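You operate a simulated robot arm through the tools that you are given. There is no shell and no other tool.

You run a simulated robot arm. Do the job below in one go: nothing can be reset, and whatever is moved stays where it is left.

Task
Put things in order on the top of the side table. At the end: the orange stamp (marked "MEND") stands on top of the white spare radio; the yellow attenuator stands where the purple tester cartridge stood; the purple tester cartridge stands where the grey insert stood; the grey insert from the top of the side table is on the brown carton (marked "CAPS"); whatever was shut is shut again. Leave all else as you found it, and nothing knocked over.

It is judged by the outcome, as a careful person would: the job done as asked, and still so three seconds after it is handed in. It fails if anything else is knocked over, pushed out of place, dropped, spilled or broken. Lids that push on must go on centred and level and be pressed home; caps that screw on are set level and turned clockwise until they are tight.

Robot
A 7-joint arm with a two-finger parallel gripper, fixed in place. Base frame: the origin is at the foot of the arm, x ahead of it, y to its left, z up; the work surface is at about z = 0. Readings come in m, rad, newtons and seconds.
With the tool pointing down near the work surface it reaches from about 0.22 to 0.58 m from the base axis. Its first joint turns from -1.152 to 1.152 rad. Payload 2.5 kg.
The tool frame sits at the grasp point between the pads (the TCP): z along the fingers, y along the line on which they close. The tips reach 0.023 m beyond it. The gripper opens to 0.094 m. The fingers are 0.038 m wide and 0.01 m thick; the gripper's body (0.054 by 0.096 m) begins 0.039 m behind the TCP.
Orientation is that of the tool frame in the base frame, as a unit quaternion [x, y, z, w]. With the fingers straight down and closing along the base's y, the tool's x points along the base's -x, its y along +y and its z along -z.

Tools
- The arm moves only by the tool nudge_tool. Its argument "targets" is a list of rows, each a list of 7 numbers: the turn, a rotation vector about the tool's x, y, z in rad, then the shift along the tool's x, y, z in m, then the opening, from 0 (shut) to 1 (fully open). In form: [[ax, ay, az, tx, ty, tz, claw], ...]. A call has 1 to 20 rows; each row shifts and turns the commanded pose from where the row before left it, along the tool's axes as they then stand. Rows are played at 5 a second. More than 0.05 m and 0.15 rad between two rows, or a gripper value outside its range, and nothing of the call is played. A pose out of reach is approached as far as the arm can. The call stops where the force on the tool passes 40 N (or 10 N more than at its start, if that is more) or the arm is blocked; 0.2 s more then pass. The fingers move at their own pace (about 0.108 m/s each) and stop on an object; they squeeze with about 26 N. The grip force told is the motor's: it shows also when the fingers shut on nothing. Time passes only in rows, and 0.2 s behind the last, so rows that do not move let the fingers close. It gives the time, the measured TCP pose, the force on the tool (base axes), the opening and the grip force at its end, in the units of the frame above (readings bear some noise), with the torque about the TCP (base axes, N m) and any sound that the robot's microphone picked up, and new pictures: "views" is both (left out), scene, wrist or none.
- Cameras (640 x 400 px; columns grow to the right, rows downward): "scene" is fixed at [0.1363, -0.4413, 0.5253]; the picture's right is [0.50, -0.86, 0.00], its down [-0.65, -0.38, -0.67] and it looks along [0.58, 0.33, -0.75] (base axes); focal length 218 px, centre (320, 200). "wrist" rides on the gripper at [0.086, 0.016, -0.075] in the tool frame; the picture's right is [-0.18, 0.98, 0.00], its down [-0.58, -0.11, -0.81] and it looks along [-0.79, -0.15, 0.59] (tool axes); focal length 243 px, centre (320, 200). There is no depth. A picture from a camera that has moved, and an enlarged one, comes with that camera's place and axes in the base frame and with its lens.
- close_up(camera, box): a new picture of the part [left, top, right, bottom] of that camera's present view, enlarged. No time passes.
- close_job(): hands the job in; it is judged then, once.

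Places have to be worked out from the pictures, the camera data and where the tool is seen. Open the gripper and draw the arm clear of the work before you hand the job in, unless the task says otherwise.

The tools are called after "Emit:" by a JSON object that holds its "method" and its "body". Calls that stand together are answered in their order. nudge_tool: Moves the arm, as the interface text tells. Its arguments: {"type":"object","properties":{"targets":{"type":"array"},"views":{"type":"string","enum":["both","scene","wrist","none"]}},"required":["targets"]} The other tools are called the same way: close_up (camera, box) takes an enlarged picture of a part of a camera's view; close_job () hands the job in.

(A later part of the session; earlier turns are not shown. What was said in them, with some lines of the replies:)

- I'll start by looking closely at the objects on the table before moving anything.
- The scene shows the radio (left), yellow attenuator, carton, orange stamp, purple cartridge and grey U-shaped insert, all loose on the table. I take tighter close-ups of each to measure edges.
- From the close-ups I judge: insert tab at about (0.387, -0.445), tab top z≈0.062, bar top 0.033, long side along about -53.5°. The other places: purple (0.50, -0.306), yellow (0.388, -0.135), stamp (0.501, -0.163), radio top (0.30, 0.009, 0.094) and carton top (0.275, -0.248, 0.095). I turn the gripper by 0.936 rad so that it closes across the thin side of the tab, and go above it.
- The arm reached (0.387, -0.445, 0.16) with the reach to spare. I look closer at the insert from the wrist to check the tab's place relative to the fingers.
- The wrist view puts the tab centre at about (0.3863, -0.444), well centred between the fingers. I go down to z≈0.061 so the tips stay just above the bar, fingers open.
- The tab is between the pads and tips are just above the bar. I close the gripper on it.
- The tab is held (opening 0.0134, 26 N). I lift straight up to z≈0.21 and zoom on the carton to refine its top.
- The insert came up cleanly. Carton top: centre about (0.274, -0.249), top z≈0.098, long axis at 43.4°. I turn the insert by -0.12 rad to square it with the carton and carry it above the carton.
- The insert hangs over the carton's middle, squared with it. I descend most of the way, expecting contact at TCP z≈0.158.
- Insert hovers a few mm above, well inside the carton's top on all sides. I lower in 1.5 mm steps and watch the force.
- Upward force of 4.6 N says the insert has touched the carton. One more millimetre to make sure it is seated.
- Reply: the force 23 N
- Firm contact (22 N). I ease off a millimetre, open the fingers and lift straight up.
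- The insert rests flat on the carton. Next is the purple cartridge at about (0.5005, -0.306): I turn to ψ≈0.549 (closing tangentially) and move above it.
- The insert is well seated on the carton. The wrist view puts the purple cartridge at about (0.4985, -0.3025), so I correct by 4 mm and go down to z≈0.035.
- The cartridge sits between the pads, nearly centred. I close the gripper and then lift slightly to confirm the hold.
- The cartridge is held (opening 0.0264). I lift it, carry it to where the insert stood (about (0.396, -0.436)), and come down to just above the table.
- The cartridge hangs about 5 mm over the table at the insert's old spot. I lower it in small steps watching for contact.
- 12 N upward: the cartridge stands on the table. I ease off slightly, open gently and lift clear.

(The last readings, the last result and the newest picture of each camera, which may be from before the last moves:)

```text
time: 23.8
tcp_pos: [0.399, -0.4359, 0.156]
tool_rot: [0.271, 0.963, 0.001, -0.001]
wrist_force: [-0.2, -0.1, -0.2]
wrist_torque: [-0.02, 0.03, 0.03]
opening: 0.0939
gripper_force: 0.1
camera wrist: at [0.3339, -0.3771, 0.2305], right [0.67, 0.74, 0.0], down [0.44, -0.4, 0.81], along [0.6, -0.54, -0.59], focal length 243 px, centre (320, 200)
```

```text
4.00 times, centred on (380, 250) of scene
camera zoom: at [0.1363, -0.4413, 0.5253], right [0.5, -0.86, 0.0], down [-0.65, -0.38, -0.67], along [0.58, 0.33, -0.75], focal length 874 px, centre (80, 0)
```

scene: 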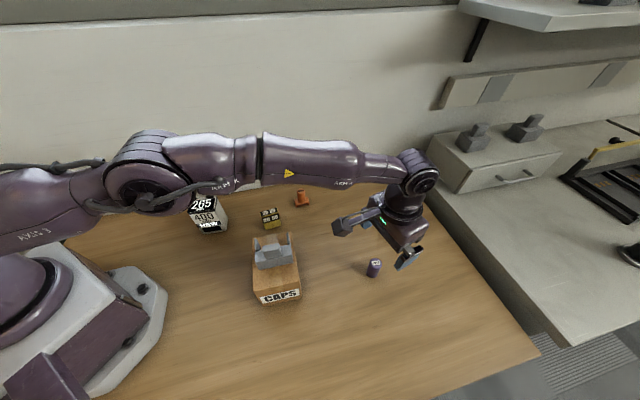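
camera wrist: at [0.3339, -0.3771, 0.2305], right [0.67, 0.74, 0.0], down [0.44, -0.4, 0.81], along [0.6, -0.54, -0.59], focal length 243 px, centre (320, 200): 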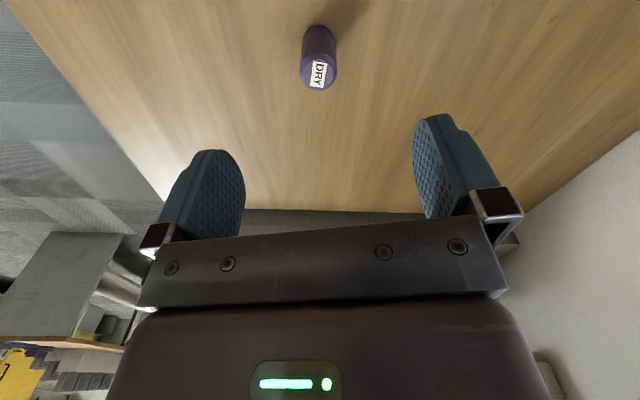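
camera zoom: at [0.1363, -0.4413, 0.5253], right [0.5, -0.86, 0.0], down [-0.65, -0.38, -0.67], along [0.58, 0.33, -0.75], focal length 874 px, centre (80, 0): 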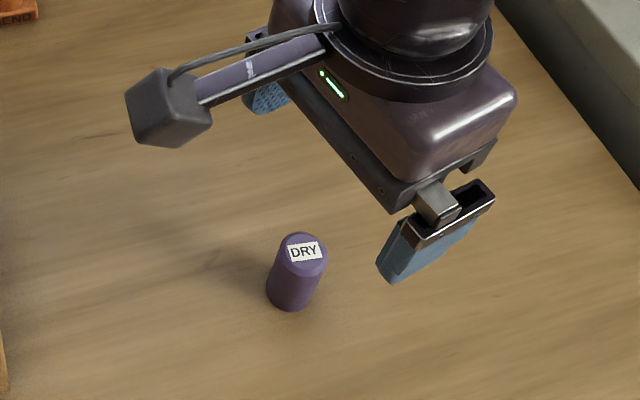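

The purple cartridge stands upright at about (0.396, -0.438). Next the yellow attenuator at (0.388, -0.135): I rise, turn to ψ≈0.687 (closing across its thin side) and go above it.

Emit:
{"method": "nudge_tool", "body": {"targets": [[0, 0, 0.069, 0, 0, -0.04, 1], [0, 0, 0.069, 0, 0, -0.04, 1], [0, 0, 0, 0.0285, 0.0322, 0, 1], [0, 0, 0, 0.0285, 0.0322, 0, 1], [0, 0, 0, 0.0285, 0.0322, 0, 1], [0, 0, 0, 0.0285, 0.0322, 0, 1], [0, 0, 0, 0.0285, 0.0322, 0, 1], [0, 0, 0, 0.0285, 0.0322, 0, 1], [0, 0, 0, 0.0285, 0.0322, 0, 1], [0, 0, 0, 0, 0, 0.04, 1], [0, 0, 0, 0, 0, 0.04, 1], [0, 0, 0, 0, 0, 0, 1]], "views": "both"}}

Emit:
{"method": "close_up", "body": {"camera": "wrist", "box": [260, 0, 400, 120]}}

Emit:
{"method": "close_up", "body": {"camera": "scene", "box": [240, 170, 340, 250]}}

```text
time: 26.4
tcp_pos: [0.3901, -0.1367, 0.1533]
tool_rot: [0.338, 0.941, -0.001, 0.0]
wrist_force: [0.4, -0.7, -0.2]
wrist_torque: [0.04, -0.02, 0.02]
opening: 0.0942
gripper_force: 0.0
camera wrist: at [0.3326, -0.0676, 0.2279], right [0.77, 0.64, 0.0], down [0.38, -0.45, 0.81], along [0.52, -0.62, -0.59], focal length 243 px, centre (320, 200)
```

scene: 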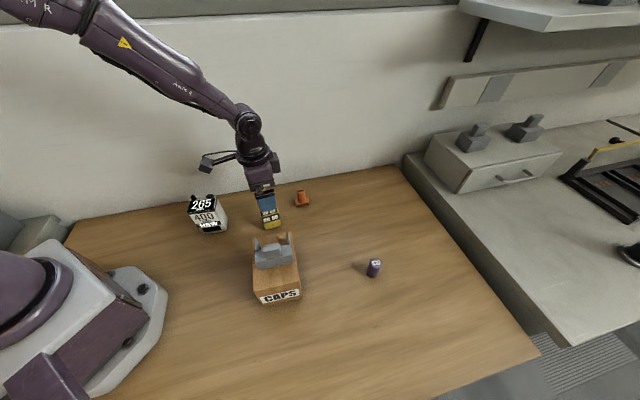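
wrist: 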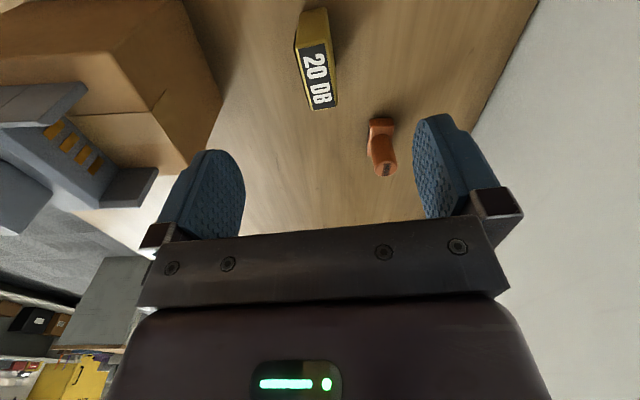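

```text
3.33 times, centred on (330, 60) of wrist
camera zoom: at [0.3326, -0.0676, 0.2279], right [0.77, 0.64, 0.0], down [0.38, -0.45, 0.81], along [0.52, -0.62, -0.59], focal length 809 px, centre (287, 667)
```

zoom: 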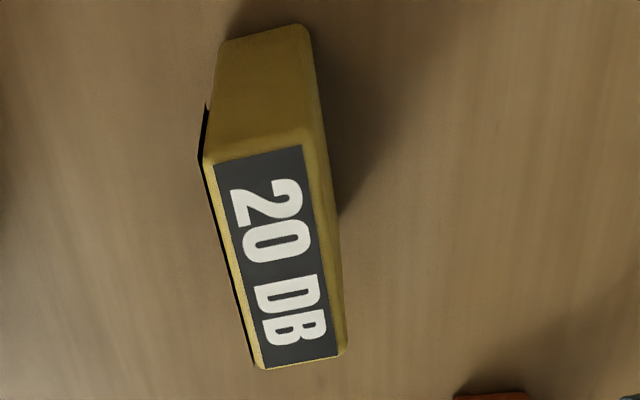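

```text
5.00 times, centred on (290, 210) of scene
camera zoom: at [0.1363, -0.4413, 0.5253], right [0.5, -0.86, 0.0], down [-0.65, -0.38, -0.67], along [0.58, 0.33, -0.75], focal length 1092 px, centre (470, 150)
```

zoom: 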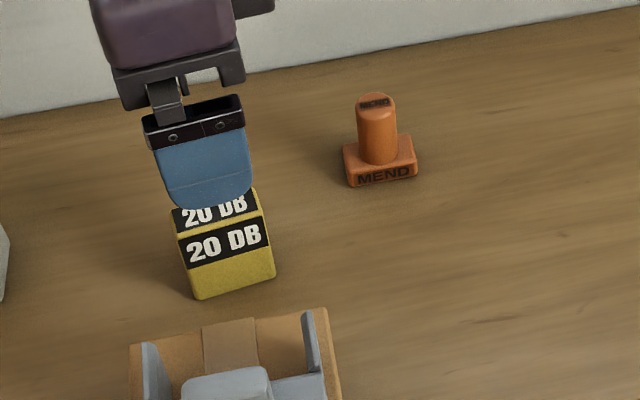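

The yellow block's centre reads about (0.387, -0.135), close under the tool. Before going down I check the clearance between the wrist camera's housing and the radio.

Emit:
{"method": "close_up", "body": {"camera": "scene", "box": [180, 130, 280, 240]}}

```text
3.64 times, centred on (230, 185) of scene
camera zoom: at [0.1363, -0.4413, 0.5253], right [0.5, -0.86, 0.0], down [-0.65, -0.38, -0.67], along [0.58, 0.33, -0.75], focal length 794 px, centre (647, 254)
```

zoom: 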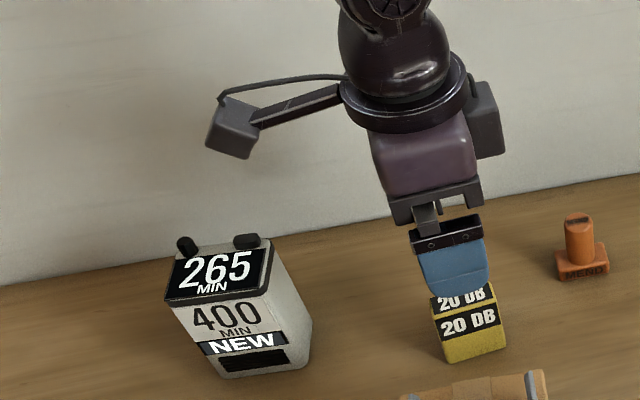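

The housing extends ~3.5 cm behind the lens. At grasp height its back edge stays above and just outside the radio's corner, so I have clearance. I go down to TCP z≈0.042, stopping to check.

Emit:
{"method": "nudge_tool", "body": {"targets": [[0, 0, -0.01, 0.001, -0.0007, 0.035, 1], [0, 0, 0, 0, 0, 0.035, 1], [0, 0, 0, 0, 0, 0.025, 1], [0, 0, 0, 0, 0, 0, 1]], "views": "both"}}

Emit:
{"method": "close_up", "body": {"camera": "scene", "box": [180, 150, 300, 250]}}

```text
time: 27.4
tcp_pos: [0.3874, -0.1369, 0.0563]
tool_rot: [0.333, 0.943, 0.0, 0.0]
wrist_force: [0.0, -0.5, 0.3]
wrist_torque: [0.01, -0.03, 0.03]
opening: 0.094
gripper_force: 0.2
camera wrist: at [0.3307, -0.0695, 0.1303], right [0.76, 0.65, 0.0], down [0.38, -0.45, 0.81], along [0.52, -0.61, -0.59], focal length 243 px, centre (320, 200)
```

scene: 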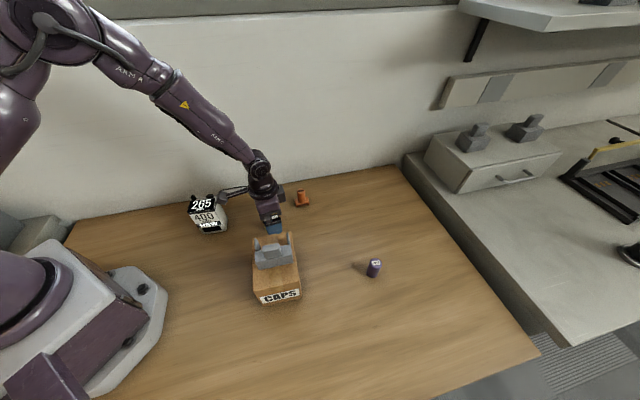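
wrist: 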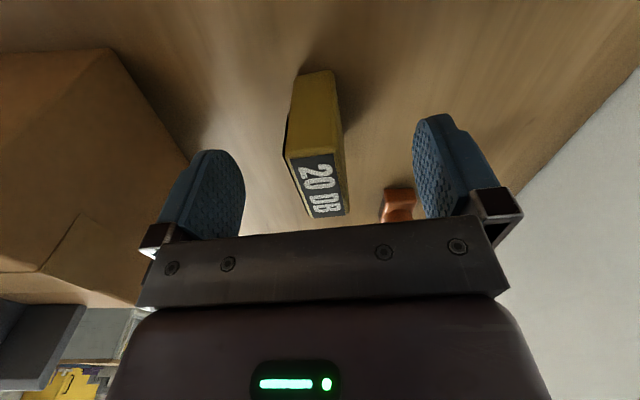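

```text
4.00 times, centred on (240, 200) of scene
camera zoom: at [0.1363, -0.4413, 0.5253], right [0.5, -0.86, 0.0], down [-0.65, -0.38, -0.67], along [0.58, 0.33, -0.75], focal length 874 px, centre (640, 200)
```

zoom: 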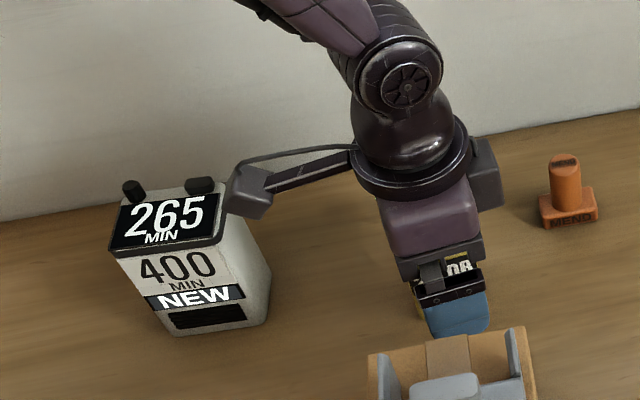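

The housing hovers beside and above the radio's corner. I need only ~8 mm more (TCP z≈0.048 gives over 3 cm of pad on the block), then close.

Emit:
{"method": "nudge_tool", "body": {"targets": [[0, 0, 0, 0, 0, 0.008, 1], [0, 0, 0, 0, 0, 0, 0.5], [0, 0, 0, 0, 0, 0, 0], [0, 0, 0, 0, 0, 0, 0], [0, 0, 0, 0, 0, 0, 0], [0, 0, 0, 0, 0, 0, 0]], "views": "both"}}

```text
time: 28.8
tcp_pos: [0.3883, -0.1384, 0.0491]
tool_rot: [0.333, 0.943, 0.0, 0.0]
wrist_force: [0.3, -0.9, 0.6]
wrist_torque: [-0.01, -0.03, -0.01]
opening: 0.0217
gripper_force: 26.1
camera wrist: at [0.3309, -0.0698, 0.1225], right [0.76, 0.65, 0.0], down [0.38, -0.45, 0.81], along [0.52, -0.61, -0.59], focal length 243 px, centre (320, 200)
```

scene: 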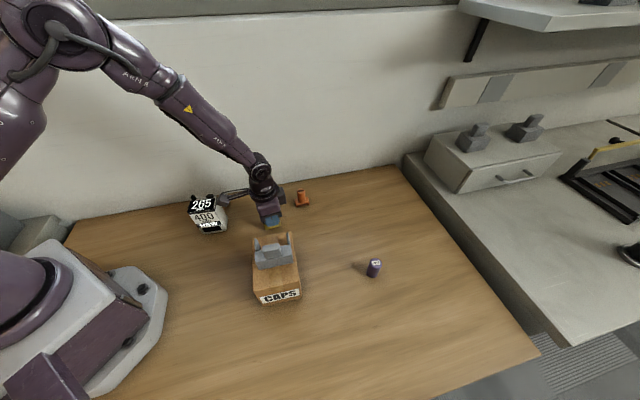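
wrist: 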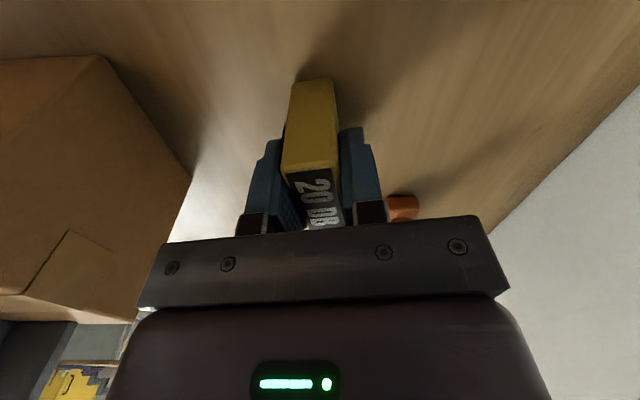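

The block is held (opening 0.0217). I lift it, carry it to where the purple cartridge stood (about (0.499, -0.3035)), keeping its orientation, and come down to just above the table.

Emit:
{"method": "nudge_tool", "body": {"targets": [[0, 0, 0, 0, 0, -0.015, 0], [0, 0, 0, 0, 0, -0.04, 0], [0, 0, 0, 0, 0, -0.045, 0], [0, 0, 0, -0.0382, -0.0118, 0, 0], [0, 0, 0, -0.0382, -0.0118, 0, 0], [0, 0, 0, -0.0382, -0.0118, 0, 0], [0, 0, 0, -0.0382, -0.0118, 0, 0], [0, 0, 0, -0.0382, -0.0118, 0, 0], [0, 0, 0, 0, 0, 0.04, 0], [0, 0, 0, 0, 0, 0.04, 0], [0, 0, 0, 0, 0, 0.013, 0], [0, 0, 0, 0, 0, 0, 0]], "views": "both"}}

Emit:
{"method": "close_up", "body": {"camera": "scene", "box": [290, 160, 400, 260]}}

```text
time: 31.4
tcp_pos: [0.4976, -0.3041, 0.0579]
tool_rot: [0.334, 0.943, 0.0, -0.001]
wrist_force: [0.4, -0.3, -0.4]
wrist_torque: [0.02, 0.0, -0.01]
opening: 0.0216
gripper_force: 25.9
camera wrist: at [0.4389, -0.2358, 0.1315], right [0.76, 0.65, 0.0], down [0.38, -0.45, 0.81], along [0.52, -0.61, -0.59], focal length 243 px, centre (320, 200)
```

scene: 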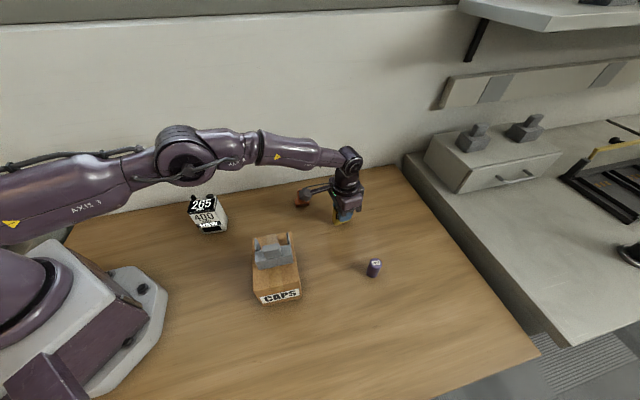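
wrist: 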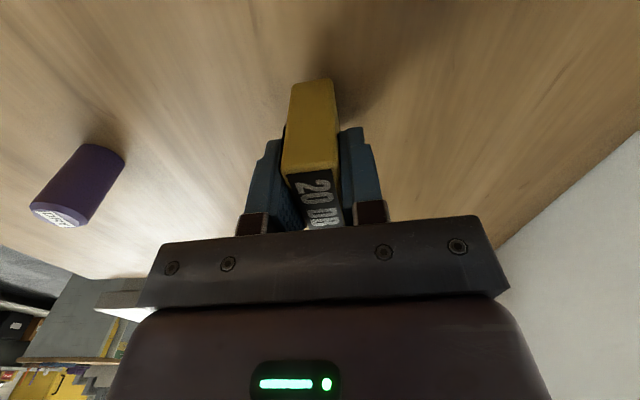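

```text
4.00 times, centred on (345, 210) of scene
camera zoom: at [0.1363, -0.4413, 0.5253], right [0.5, -0.86, 0.0], down [-0.65, -0.38, -0.67], along [0.58, 0.33, -0.75], focal length 874 px, centre (220, 160)
```

zoom: 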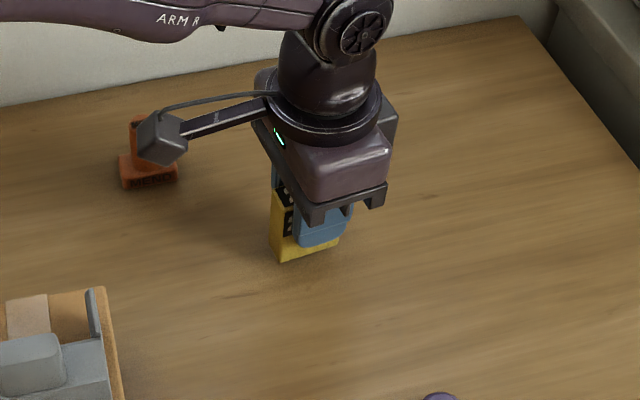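

The block hangs ~9 mm over the old purple spot. I lower it in small steps.

Emit:
{"method": "nudge_tool", "body": {"targets": [[0, 0, 0, -0.001, 0.0012, 0.004, 0], [0, 0, 0, 0, 0, 0.002, 0], [0, 0, 0, 0, 0, 0.0015, 0], [0, 0, 0, 0, 0, 0, 0]], "views": "none"}}

```text
time: 32.4
tcp_pos: [0.4988, -0.3023, 0.0508]
tool_rot: [0.333, 0.943, 0.0, 0.0]
wrist_force: [1.2, 0.3, -0.2]
wrist_torque: [0.0, -0.02, 0.01]
opening: 0.0216
gripper_force: 25.7
```

No contact yet at z=0.0508. I continue in 1 mm steps.

Emit:
{"method": "nudge_tool", "body": {"targets": [[0, 0, 0, 0, 0, 0.001, 0], [0, 0, 0, 0, 0, 0.0008, 0], [0, 0, 0, 0, 0, 0, 0]], "views": "none"}}

```text
time: 33.2
tcp_pos: [0.4985, -0.3036, 0.0503]
tool_rot: [0.333, 0.943, -0.001, 0.0]
wrist_force: [-0.6, 1.0, -0.8]
wrist_torque: [0.0, 0.0, -0.05]
opening: 0.0216
gripper_force: 25.9
```

Emit:
{"method": "nudge_tool", "body": {"targets": [[0, 0, 0, 0, 0, 0.0008, 0], [0, 0, 0, 0, 0, 0.0008, 0], [0, 0, 0, 0, 0, 0, 0]], "views": "none"}}

```text
time: 34.0
tcp_pos: [0.4995, -0.303, 0.0485]
tool_rot: [0.333, 0.943, 0.0, 0.001]
wrist_force: [-2.7, -0.9, 6.7]
wrist_torque: [-0.04, 0.07, 0.0]
opening: 0.0215
gripper_force: 25.7
```

Contact at 6.7 N, z=0.0485. I press half a millimetre more to seat it level, then release and lift clear.

Emit:
{"method": "nudge_tool", "body": {"targets": [[0, 0, 0, 0, 0, 0.0005, 0], [0, 0, 0, 0, 0, 0, 0], [0, 0, 0, 0, 0, 0, 0.3], [0, 0, 0, 0, 0, 0, 0.5], [0, 0, 0, 0, 0, 0, 0.8], [0, 0, 0, 0, 0, -0.01, 0.8], [0, 0, 0, 0, 0, -0.03, 0.8], [0, 0, 0, 0, 0, -0.04, 0.8], [0, 0, 0, 0, 0, -0.04, 1], [0, 0, 0, 0, 0, 0, 1]], "views": "both"}}

Emit:
{"method": "close_up", "body": {"camera": "scene", "box": [280, 170, 400, 290]}}

Emit:
{"method": "close_up", "body": {"camera": "wrist", "box": [240, 0, 420, 140]}}

```text
time: 36.2
tcp_pos: [0.4987, -0.3016, 0.1671]
tool_rot: [0.333, 0.943, 0.0, 0.0]
wrist_force: [-0.1, -0.2, 0.2]
wrist_torque: [-0.01, 0.02, 0.03]
opening: 0.094
gripper_force: 0.1
camera wrist: at [0.4412, -0.2335, 0.2423], right [0.76, 0.65, 0.0], down [0.38, -0.45, 0.81], along [0.52, -0.61, -0.59], focal length 243 px, centre (320, 200)
```

scene: 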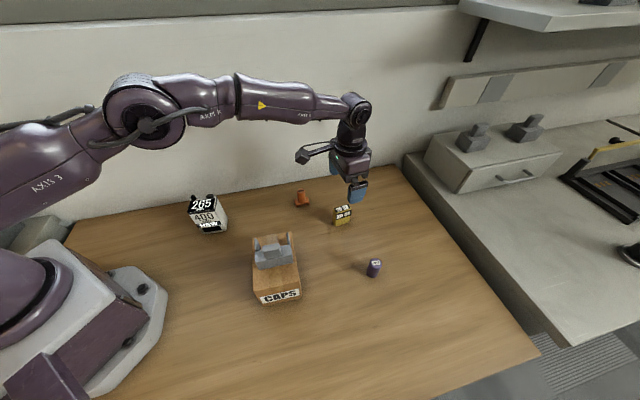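
wrist: 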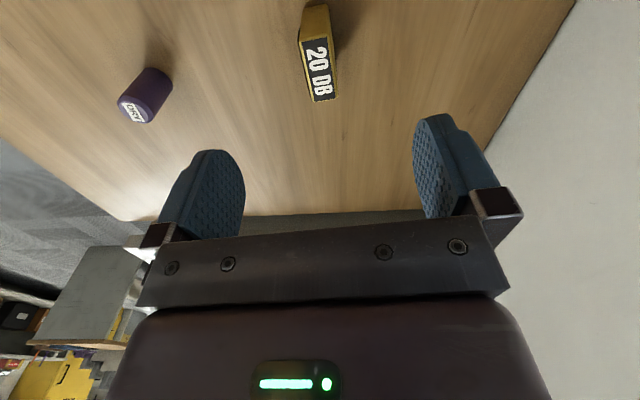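

```text
3.33 times, centred on (340, 230) of scene
camera zoom: at [0.1363, -0.4413, 0.5253], right [0.5, -0.86, 0.0], down [-0.65, -0.38, -0.67], along [0.58, 0.33, -0.75], focal length 728 px, centre (253, 100)
```

zoom: 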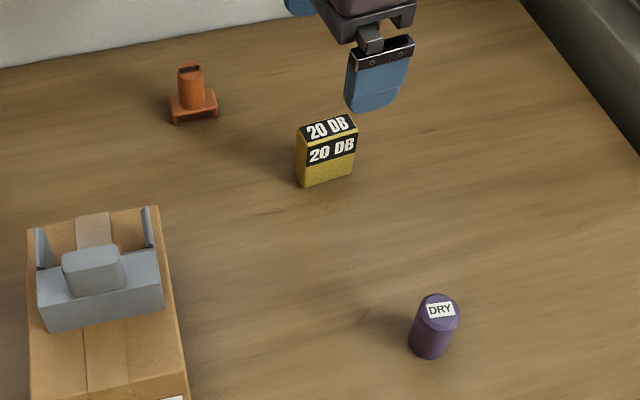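

```text
2.86 times, centred on (330, 70) of wrist
camera zoom: at [0.4412, -0.2335, 0.2423], right [0.76, 0.65, 0.0], down [0.38, -0.45, 0.81], along [0.52, -0.61, -0.59], focal length 693 px, centre (291, 571)
```

zoom: 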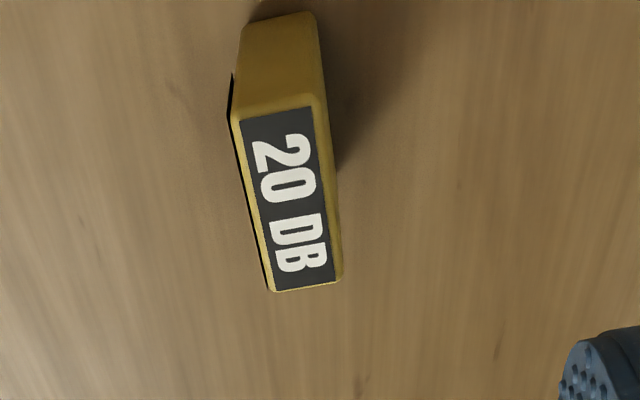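

The yellow attenuator stands upright in the purple's old place. Now the stamp at about (0.501, -0.163): I turn to ψ≈0.8 (square to its base) and move above it.

Emit:
{"method": "nudge_tool", "body": {"targets": [[0, 0, 0.06, 0, 0, 0, 1], [0, 0, 0.06, 0, 0, 0, 1], [0, 0, 0, 0.0243, 0.0246, 0, 1], [0, 0, 0, 0.0243, 0.0246, 0, 1], [0, 0, 0, 0.0243, 0.0246, 0, 1], [0, 0, 0, 0.0243, 0.0246, 0, 1], [0, 0, 0, 0, 0, 0, 1]], "views": "both"}}

Emit:
{"method": "close_up", "body": {"camera": "wrist", "box": [260, 0, 400, 120]}}

```text
time: 37.8
tcp_pos: [0.5017, -0.1654, 0.1689]
tool_rot: [0.389, 0.921, 0.0, 0.0]
wrist_force: [0.7, 0.5, -0.4]
wrist_torque: [-0.01, -0.05, -0.02]
opening: 0.0941
gripper_force: 0.1
camera wrist: at [0.4537, -0.0905, 0.2438], right [0.83, 0.55, 0.0], down [0.33, -0.49, 0.81], along [0.45, -0.67, -0.59], focal length 243 px, centre (320, 200)
```

scene: 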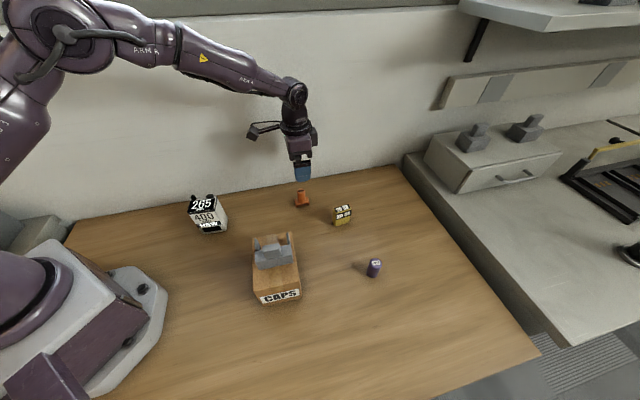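
wrist: 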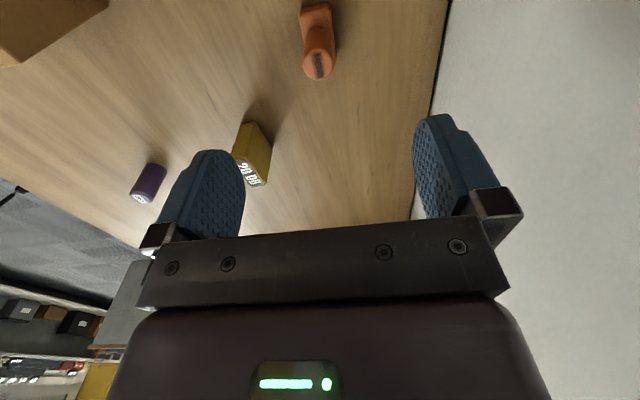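

```text
3.33 times, centred on (330, 60) of wrist
camera zoom: at [0.4537, -0.0905, 0.2438], right [0.83, 0.55, 0.0], down [0.33, -0.49, 0.81], along [0.45, -0.67, -0.59], focal length 809 px, centre (287, 667)
```

zoom: 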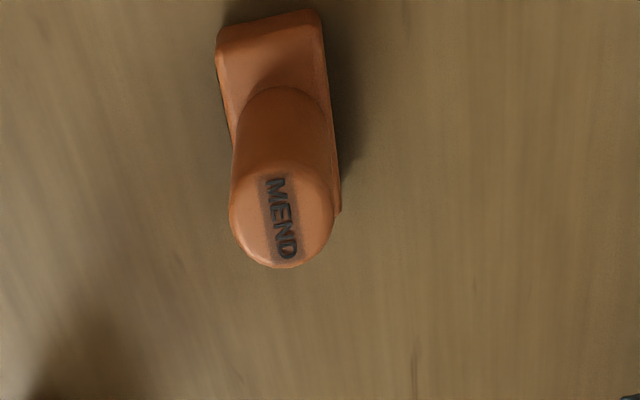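

The stamp's handle top reads at about (0.500, -0.1625), base long side at about -48°; the wall is 10 cm off, so fingers clear it. I fine-align and go down to z≈0.048, keeping tips above the stamp's base.

Emit:
{"method": "nudge_tool", "body": {"targets": [[0, 0, 0.035, 0.0025, 0.0008, 0.03, 1], [0, 0, 0, 0, 0, 0.04, 1], [0, 0, 0, 0, 0, 0.035, 1], [0, 0, 0, 0, 0, 0.016, 1], [0, 0, 0, 0, 0, 0, 1]], "views": "both"}}

Emit:
{"method": "close_up", "body": {"camera": "wrist", "box": [230, 60, 430, 240]}}

```text
time: 39.0
tcp_pos: [0.4997, -0.1614, 0.0447]
tool_rot: [0.406, 0.914, 0.001, 0.0]
wrist_force: [0.1, 0.3, -0.1]
wrist_torque: [-0.01, 0.0, 0.01]
opening: 0.0943
gripper_force: 0.1
camera wrist: at [0.4539, -0.0857, 0.1188], right [0.85, 0.52, 0.0], down [0.31, -0.5, 0.81], along [0.42, -0.69, -0.59], focal length 243 px, centre (320, 200)
```

scene: 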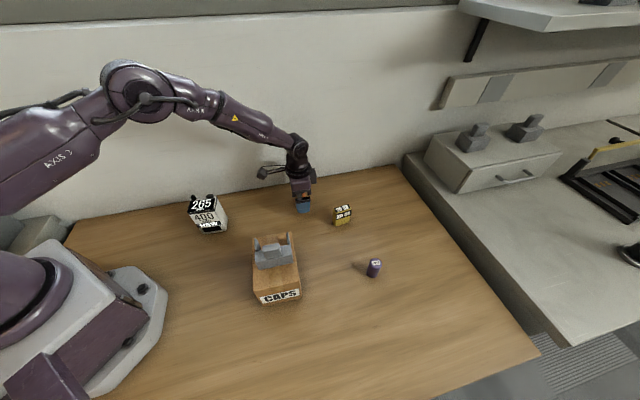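
wrist: 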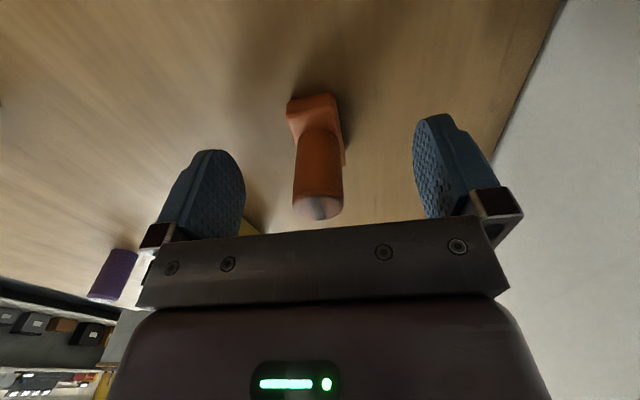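

```text
2.22 times, centred on (330, 150) of wrist
camera zoom: at [0.4539, -0.0857, 0.1188], right [0.85, 0.52, 0.0], down [0.31, -0.5, 0.81], along [0.42, -0.69, -0.59], focal length 539 px, centre (298, 311)
```

zoom: 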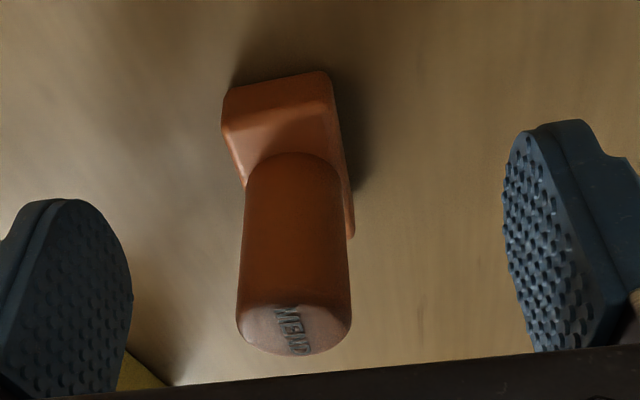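

Tips are just above the stamp's base and the handle is between the pads; the handle sits 3 mm outward of the TCP. I correct by that, rise 2 mm and close.

Emit:
{"method": "nudge_tool", "body": {"targets": [[0, 0, 0, -0.003, -0.001, -0.002, 1], [0, 0, 0, 0, 0, 0, 0.5], [0, 0, 0, 0, 0, 0, 0], [0, 0, 0, 0, 0, 0, 0], [0, 0, 0, 0, 0, 0, 0], [0, 0, 0, 0, 0, 0, 0]], "views": "both"}}

Emit:
{"method": "close_up", "body": {"camera": "wrist", "box": [230, 60, 430, 240]}}

```text
time: 40.4
tcp_pos: [0.5017, -0.1657, 0.0481]
tool_rot: [0.406, 0.914, 0.0, 0.001]
wrist_force: [-0.4, -0.8, 0.0]
wrist_torque: [0.04, 0.01, 0.01]
opening: 0.0228
gripper_force: 26.1
camera wrist: at [0.4549, -0.0889, 0.1222], right [0.85, 0.52, 0.0], down [0.31, -0.5, 0.81], along [0.42, -0.69, -0.59], focal length 243 px, centre (320, 200)
```

scene: 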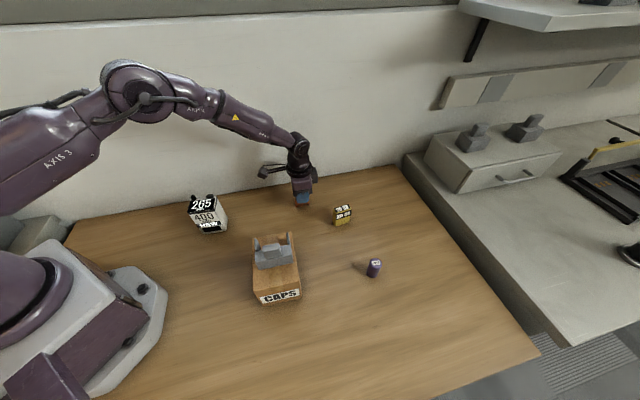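
wrist: 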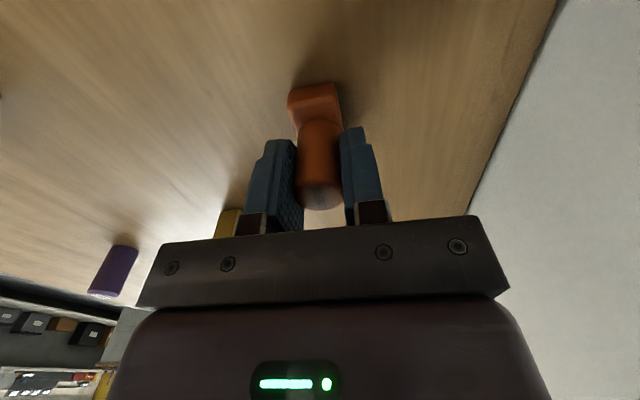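

```text
2.22 times, centred on (330, 150) of wrist
camera zoom: at [0.4549, -0.0889, 0.1222], right [0.85, 0.52, 0.0], down [0.31, -0.5, 0.81], along [0.42, -0.69, -0.59], focal length 539 px, centre (298, 311)
```

zoom: 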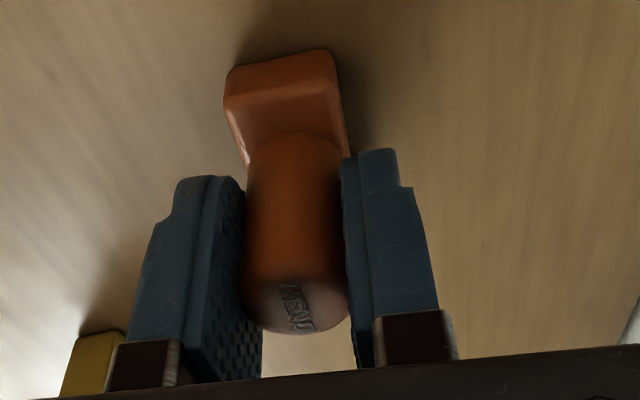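

The stamp is held by its handle (opening 0.0228). I lift it to z≈0.2, turn 2° to square with the radio and carry it above the radio's top for a look.

Emit:
{"method": "nudge_tool", "body": {"targets": [[0, 0, 0, 0, 0, -0.015, 0], [0, 0, 0, 0, 0, -0.045, 0], [0, 0, 0, 0, 0, -0.045, 0], [0, 0, 0.035, 0, 0, -0.045, 0], [0, 0, 0, 0.0375, -0.006, 0, 0], [0, 0, 0, 0.0375, -0.006, 0, 0], [0, 0, 0, 0.0375, -0.006, 0, 0], [0, 0, 0, 0.0375, -0.006, 0, 0], [0, 0, 0, 0.0375, -0.006, 0, 0], [0, 0, 0, 0.0375, -0.006, 0, 0], [0, 0, 0, 0.0375, -0.006, 0, 0], [0, 0, 0, 0, 0, 0, 0]], "views": "both"}}

Emit:
{"method": "close_up", "body": {"camera": "wrist", "box": [220, 0, 440, 200]}}

Emit:
{"method": "close_up", "body": {"camera": "scene", "box": [170, 140, 270, 240]}}

```text
time: 43.0
tcp_pos: [0.3007, 0.0083, 0.1999]
tool_rot: [0.42, 0.907, 0.0, 0.0]
wrist_force: [-0.5, -0.5, -0.7]
wrist_torque: [-0.01, -0.03, 0.02]
opening: 0.0226
gripper_force: 25.7
camera wrist: at [0.2565, 0.0862, 0.2741], right [0.87, 0.49, 0.0], down [0.29, -0.51, 0.81], along [0.4, -0.7, -0.59], focal length 243 px, centre (320, 200)
```

scene: 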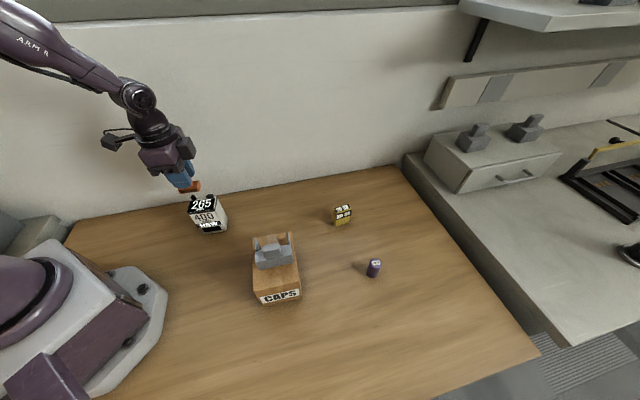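
wrist: 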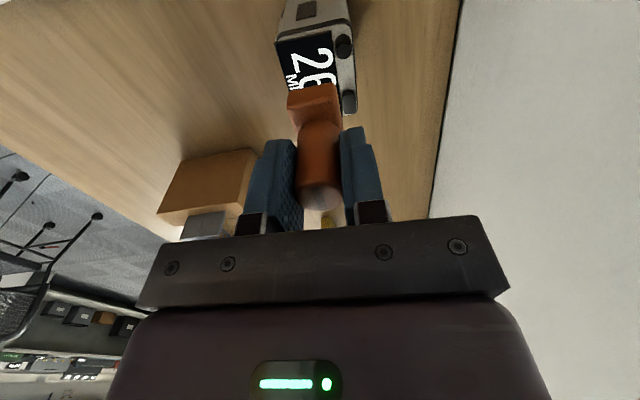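

```text
2.00 times, centred on (330, 100) of wrist
camera zoom: at [0.2565, 0.0862, 0.2741], right [0.87, 0.49, 0.0], down [0.29, -0.51, 0.81], along [0.4, -0.7, -0.59], focal length 485 px, centre (300, 400)
```

zoom: 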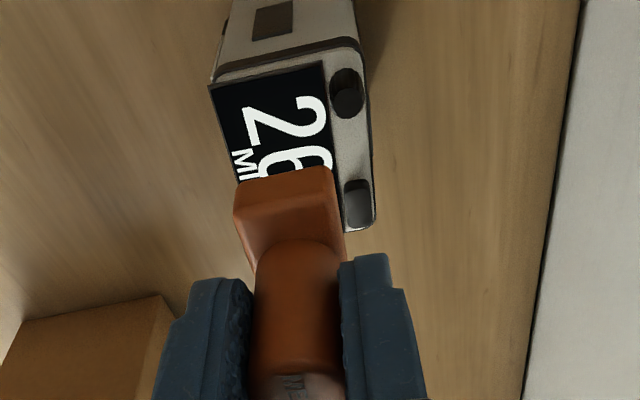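

```text
4.00 times, centred on (220, 190) of scene
camera zoom: at [0.1363, -0.4413, 0.5253], right [0.5, -0.86, 0.0], down [-0.65, -0.38, -0.67], along [0.58, 0.33, -0.75], focal length 874 px, centre (720, 240)
```

zoom: 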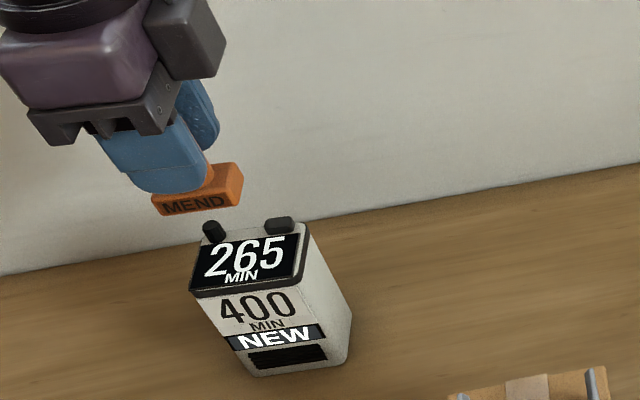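

Both views place the display area of the radio's top at about (0.2975, 0.003), with the knobs just behind it. I shift forward by 6 mm and descend to leave about 2 cm under the stamp, then look again.

Emit:
{"method": "nudge_tool", "body": {"targets": [[0, 0, 0, -0.0019, -0.0058, 0, 0], [0, 0, 0, 0, 0, 0.02, 0], [0, 0, 0, 0, 0, 0.015, 0], [0, 0, 0, 0, 0, 0, 0]], "views": "none"}}

Emit:
{"method": "close_up", "body": {"camera": "scene", "box": [170, 160, 240, 240]}}

Emit:
{"method": "close_up", "body": {"camera": "wrist", "box": [250, 0, 400, 150]}}

```text
time: 44.0
tcp_pos: [0.2974, 0.0038, 0.165]
tool_rot: [0.421, 0.907, 0.0, 0.0]
wrist_force: [-0.8, 0.2, -0.2]
wrist_torque: [-0.02, 0.01, 0.01]
opening: 0.0225
gripper_force: 25.7
```

```text
5.00 times, centred on (205, 200) of scene
camera zoom: at [0.1363, -0.4413, 0.5253], right [0.5, -0.86, 0.0], down [-0.65, -0.38, -0.67], along [0.58, 0.33, -0.75], focal length 1092 px, centre (895, 200)
```

zoom: 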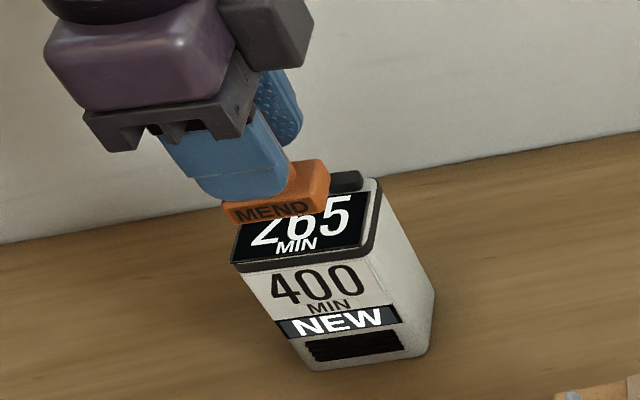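

```text
2.67 times, centred on (325, 75) of wrist
camera zoom: at [0.2546, 0.082, 0.2391], right [0.87, 0.49, 0.0], down [0.29, -0.51, 0.81], along [0.4, -0.7, -0.59], focal length 647 px, centre (307, 533)
```

zoom: 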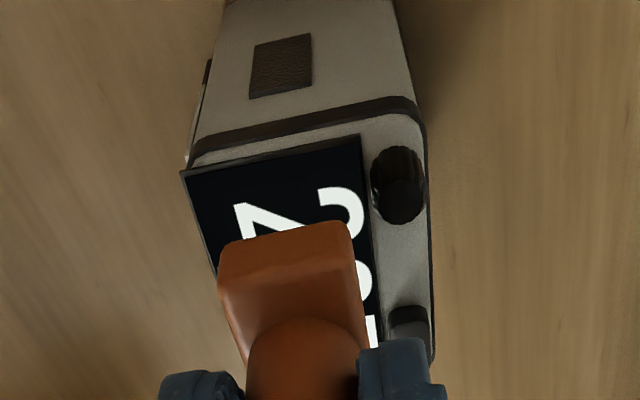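

The stamp is centred over the display: about 7 mm margin at the ends and 4–7 mm front and back. I shift 1 mm forward, descend to just above expected contact (TCP z≈0.145), and check.

Emit:
{"method": "nudge_tool", "body": {"targets": [[0, 0, 0, 0, -0.001, 0.008, 0], [0, 0, 0, 0, 0, 0.006, 0], [0, 0, 0, 0, 0, 0, 0]], "views": "none"}}

Emit:
{"method": "close_up", "body": {"camera": "scene", "box": [170, 160, 240, 240]}}

Emit:
{"method": "close_up", "body": {"camera": "wrist", "box": [250, 0, 400, 150]}}

```text
time: 44.8
tcp_pos: [0.2956, 0.0047, 0.1494]
tool_rot: [0.421, 0.907, 0.0, 0.0]
wrist_force: [-0.6, 0.5, -0.6]
wrist_torque: [0.03, -0.01, 0.0]
opening: 0.0224
gripper_force: 25.9
```

```text
5.00 times, centred on (205, 200) of scene
camera zoom: at [0.1363, -0.4413, 0.5253], right [0.5, -0.86, 0.0], down [-0.65, -0.38, -0.67], along [0.58, 0.33, -0.75], focal length 1092 px, centre (895, 200)
```

zoom: 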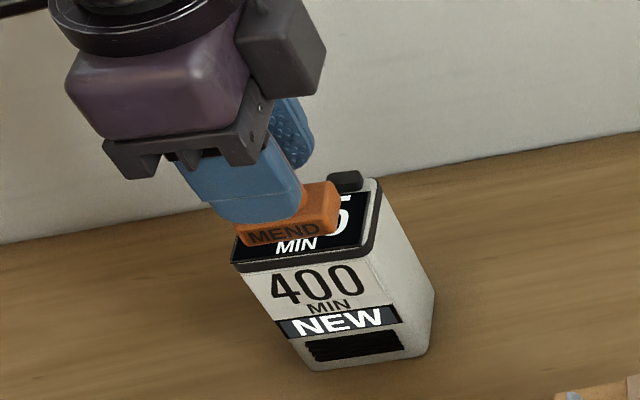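

```text
2.67 times, centred on (325, 75) of wrist
camera zoom: at [0.2538, 0.0817, 0.2238], right [0.87, 0.49, 0.0], down [0.29, -0.51, 0.81], along [0.4, -0.7, -0.59], focal length 647 px, centre (307, 533)
```

zoom: 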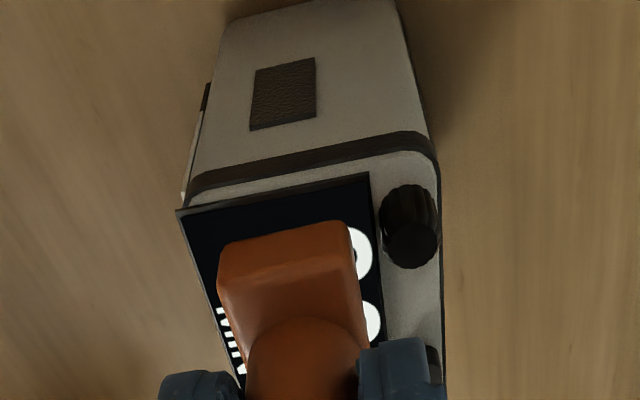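

The stamp is over the display, clear of the knobs, a few mm above. I lower in small steps until it touches.

Emit:
{"method": "nudge_tool", "body": {"targets": [[0, 0, 0, 0, 0, 0.0015, 0], [0, 0, 0, 0, 0, 0.001, 0], [0, 0, 0, 0, 0, 0, 0]], "views": "none"}}

```text
time: 45.6
tcp_pos: [0.2968, 0.0044, 0.1474]
tool_rot: [0.422, 0.907, 0.001, 0.001]
wrist_force: [-2.2, 1.5, 22.3]
wrist_torque: [0.1, 0.16, -0.03]
opening: 0.0228
gripper_force: 26.1
```

Contact already with 22 N at z≈0.147. I check visually that it is the stamp's base resting flat on the radio.

Emit:
{"method": "nudge_tool", "body": {"targets": [[0, 0, 0, 0, 0, -0.0008, 0], [0, 0, 0, 0, 0, 0, 0]], "views": "none"}}

Emit:
{"method": "close_up", "body": {"camera": "scene", "box": [180, 175, 230, 235]}}

Emit:
{"method": "close_up", "body": {"camera": "wrist", "box": [250, 40, 400, 190]}}

```text
time: 46.2
tcp_pos: [0.2975, 0.0026, 0.1463]
tool_rot: [0.421, 0.907, 0.0, 0.001]
wrist_force: [-0.5, 3.0, 14.9]
wrist_torque: [0.09, -0.05, 0.0]
opening: 0.0225
gripper_force: 25.5
```

```text
6.67 times, centred on (205, 205) of scene
camera zoom: at [0.1363, -0.4413, 0.5253], right [0.5, -0.86, 0.0], down [-0.65, -0.38, -0.67], along [0.58, 0.33, -0.75], focal length 1456 px, centre (1087, 167)
```

zoom: 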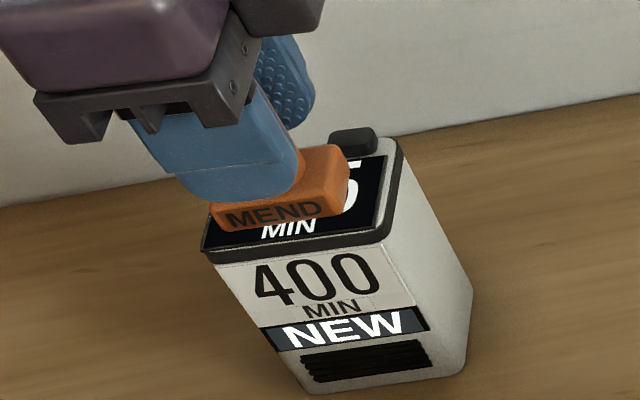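

```text
2.67 times, centred on (325, 115) of wrist
camera zoom: at [0.2536, 0.0814, 0.2217], right [0.87, 0.49, 0.0], down [0.29, -0.51, 0.81], along [0.4, -0.7, -0.59], focal length 647 px, centre (307, 427)
```

zoom: 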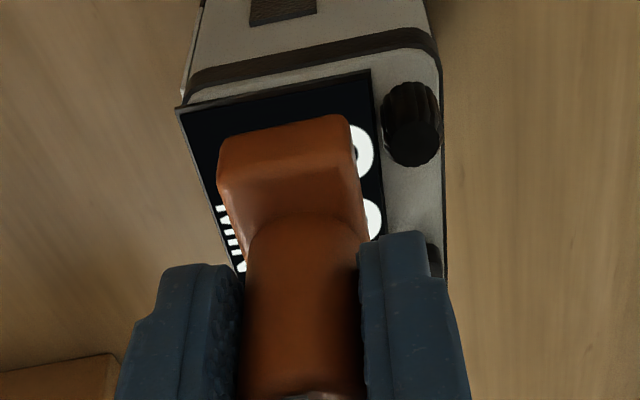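

The stamp's base lies flat on the display, clear of the knobs. I release gently and rise straight up.

Emit:
{"method": "nudge_tool", "body": {"targets": [[0, 0, 0, 0, 0, -0.0005, 0], [0, 0, 0, 0, 0, 0, 0.3], [0, 0, 0, 0, 0, 0, 0.4], [0, 0, 0, 0, 0, 0, 0.5], [0, 0, 0, 0, 0, -0.01, 0.5], [0, 0, 0, 0, 0, -0.03, 0.5], [0, 0, 0, 0, 0, -0.04, 0.5], [0, 0, 0, 0, 0, -0.04, 0.5], [0, 0, 0, 0, 0, 0, 1]], "views": "both"}}

Emit:
{"method": "close_up", "body": {"camera": "scene", "box": [170, 170, 240, 240]}}

Emit:
{"method": "close_up", "body": {"camera": "wrist", "box": [250, 0, 400, 150]}}

```text
time: 48.2
tcp_pos: [0.298, 0.0007, 0.2713]
tool_rot: [0.421, 0.907, -0.001, 0.0]
wrist_force: [-0.9, -0.1, 0.5]
wrist_torque: [-0.02, -0.02, -0.01]
opening: 0.0941
gripper_force: 0.0
camera wrist: at [0.255, 0.0786, 0.3448], right [0.87, 0.49, 0.0], down [0.29, -0.51, 0.81], along [0.4, -0.7, -0.59], focal length 243 px, centre (320, 200)
```

scene: 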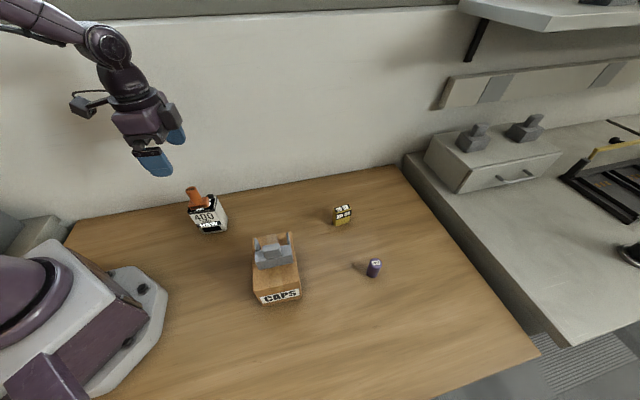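
wrist: 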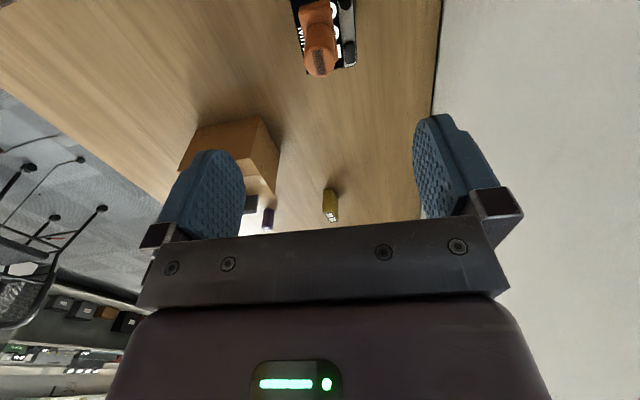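

```text
5.71 times, centred on (205, 205) of scene
camera zoom: at [0.1363, -0.4413, 0.5253], right [0.5, -0.86, 0.0], down [-0.65, -0.38, -0.67], along [0.58, 0.33, -0.75], focal length 1248 px, centre (977, 171)
```

zoom: 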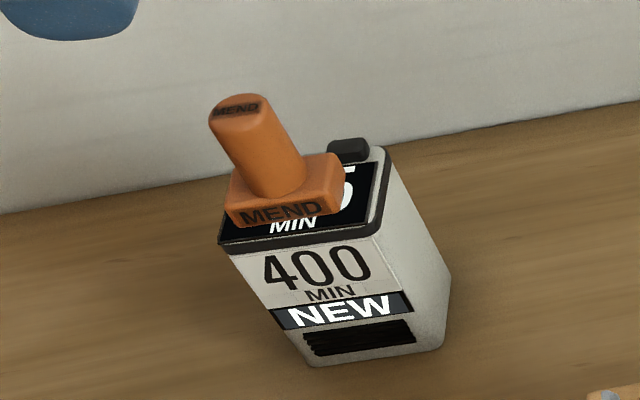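

```text
2.67 times, centred on (325, 75) of wrist
camera zoom: at [0.255, 0.0786, 0.3448], right [0.87, 0.49, 0.0], down [0.29, -0.51, 0.81], along [0.4, -0.7, -0.59], focal length 647 px, centre (307, 533)
```

zoom: 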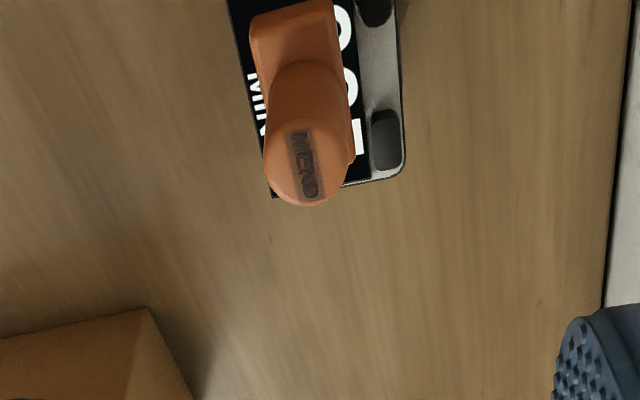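

The stamp stands level on the radio's display, radio unmoved. I raise the arm and draw it back to its starting place, then check everything.

Emit:
{"method": "nudge_tool", "body": {"targets": [[0, 0, 0, 0, 0, -0.03, 1], [0, 0, 0, 0, 0, -0.035, 1], [0, 0, 0, -0.0379, -0.0196, 0, 1], [0, 0, 0, -0.0379, -0.0196, 0, 1], [0, 0, 0, -0.0379, -0.0196, 0, 1], [0, 0, 0, -0.0379, -0.0196, 0, 1], [0, 0, 0, -0.0379, -0.0196, 0, 1], [0, 0, 0, 0, 0, 0, 1], [0, 0, 0, 0, 0, 0, 1]], "views": "both"}}

Emit:
{"method": "close_up", "body": {"camera": "scene", "box": [170, 170, 410, 320]}}

Emit:
{"method": "close_up", "body": {"camera": "scene", "box": [320, 190, 400, 290]}}

Emit:
{"method": "close_up", "body": {"camera": "scene", "box": [180, 170, 310, 310]}}

```text
time: 50.2
tcp_pos: [0.3445, -0.2057, 0.3317]
tool_rot: [0.421, 0.907, 0.0, -0.001]
wrist_force: [0.0, 0.0, -0.2]
wrist_torque: [0.01, -0.04, 0.02]
opening: 0.0939
gripper_force: 0.2
camera wrist: at [0.3021, -0.1283, 0.4069], right [0.87, 0.49, 0.0], down [0.29, -0.51, 0.81], along [0.4, -0.7, -0.59], focal length 243 px, centre (320, 200)
```

scene: 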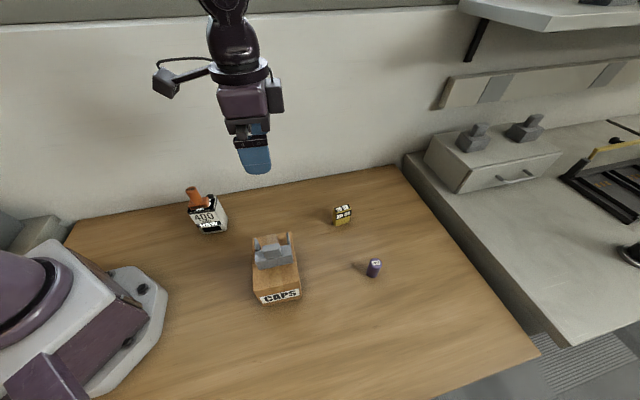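
wrist: 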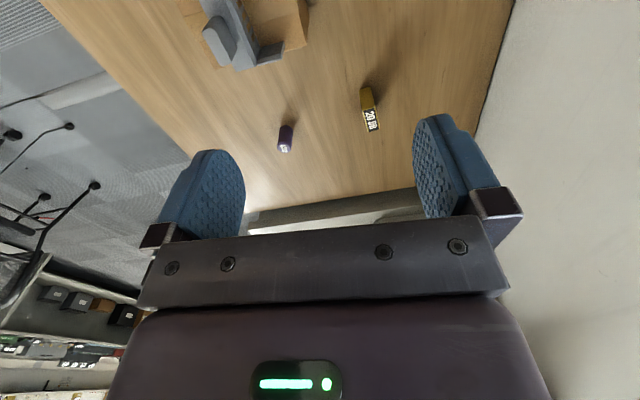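

```text
2.67 times, centred on (290, 245) of scene
camera zoom: at [0.1363, -0.4413, 0.5253], right [0.5, -0.86, 0.0], down [-0.65, -0.38, -0.67], along [0.58, 0.33, -0.75], focal length 583 px, centre (400, 80)
```

zoom: 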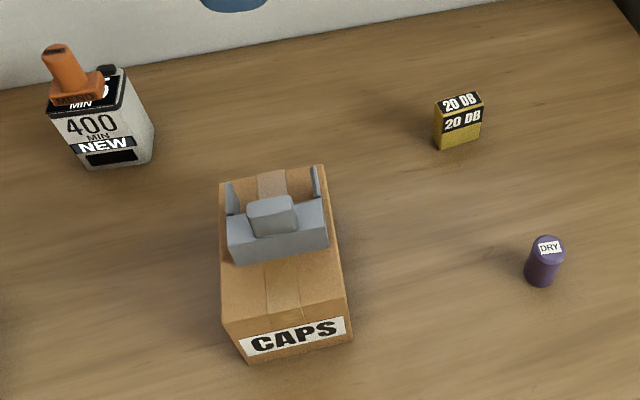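

```text
4.00 times, centred on (360, 240) of scene
camera zoom: at [0.1363, -0.4413, 0.5253], right [0.5, -0.86, 0.0], down [-0.65, -0.38, -0.67], along [0.58, 0.33, -0.75], focal length 874 px, centre (160, 40)
```

zoom: 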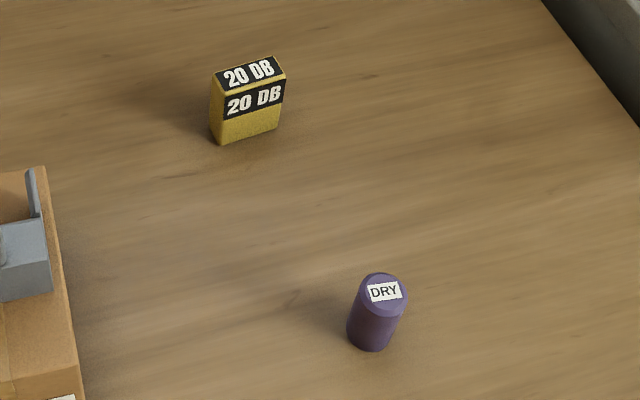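

```text
2.86 times, centred on (245, 240) of scene
camera zoom: at [0.1363, -0.4413, 0.5253], right [0.5, -0.86, 0.0], down [-0.65, -0.38, -0.67], along [0.58, 0.33, -0.75], focal length 624 px, centre (534, 86)
```

zoom: 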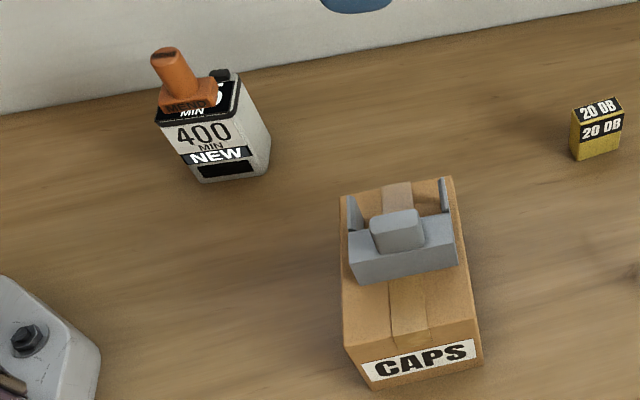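

All checks out: the stamp is upright on the radio, yellow is in the purple's old place, and purple is in the insert's old place. The insert sits on the closed carton, the carton and radio have not moved, and the arm is clear with the gripper open. I hand the job in.

Emit:
{"method": "close_job", "body": {}}

```text
The job is handed in.
```

The job is handed in and the table is arranged as you asked. My last pictures showed everything upright and in place; I haven't seen the result of the judging.

- **Orange stamp:** it stands on the flat display area of the white radio's top, clear of the knobs.
- **Yellow attenuator:** it stands where the purple cartridge was.
- **Purple cartridge:** it stands where the grey insert was, near the middle of the insert's old footprint.
- **Grey insert:** it sits flat on top of the brown "CAPS" carton.

I didn't open anything, so nothing needed shutting again. The carton and radio looked unmoved in the pictures. The gripper is open and the arm is back close to where it started.
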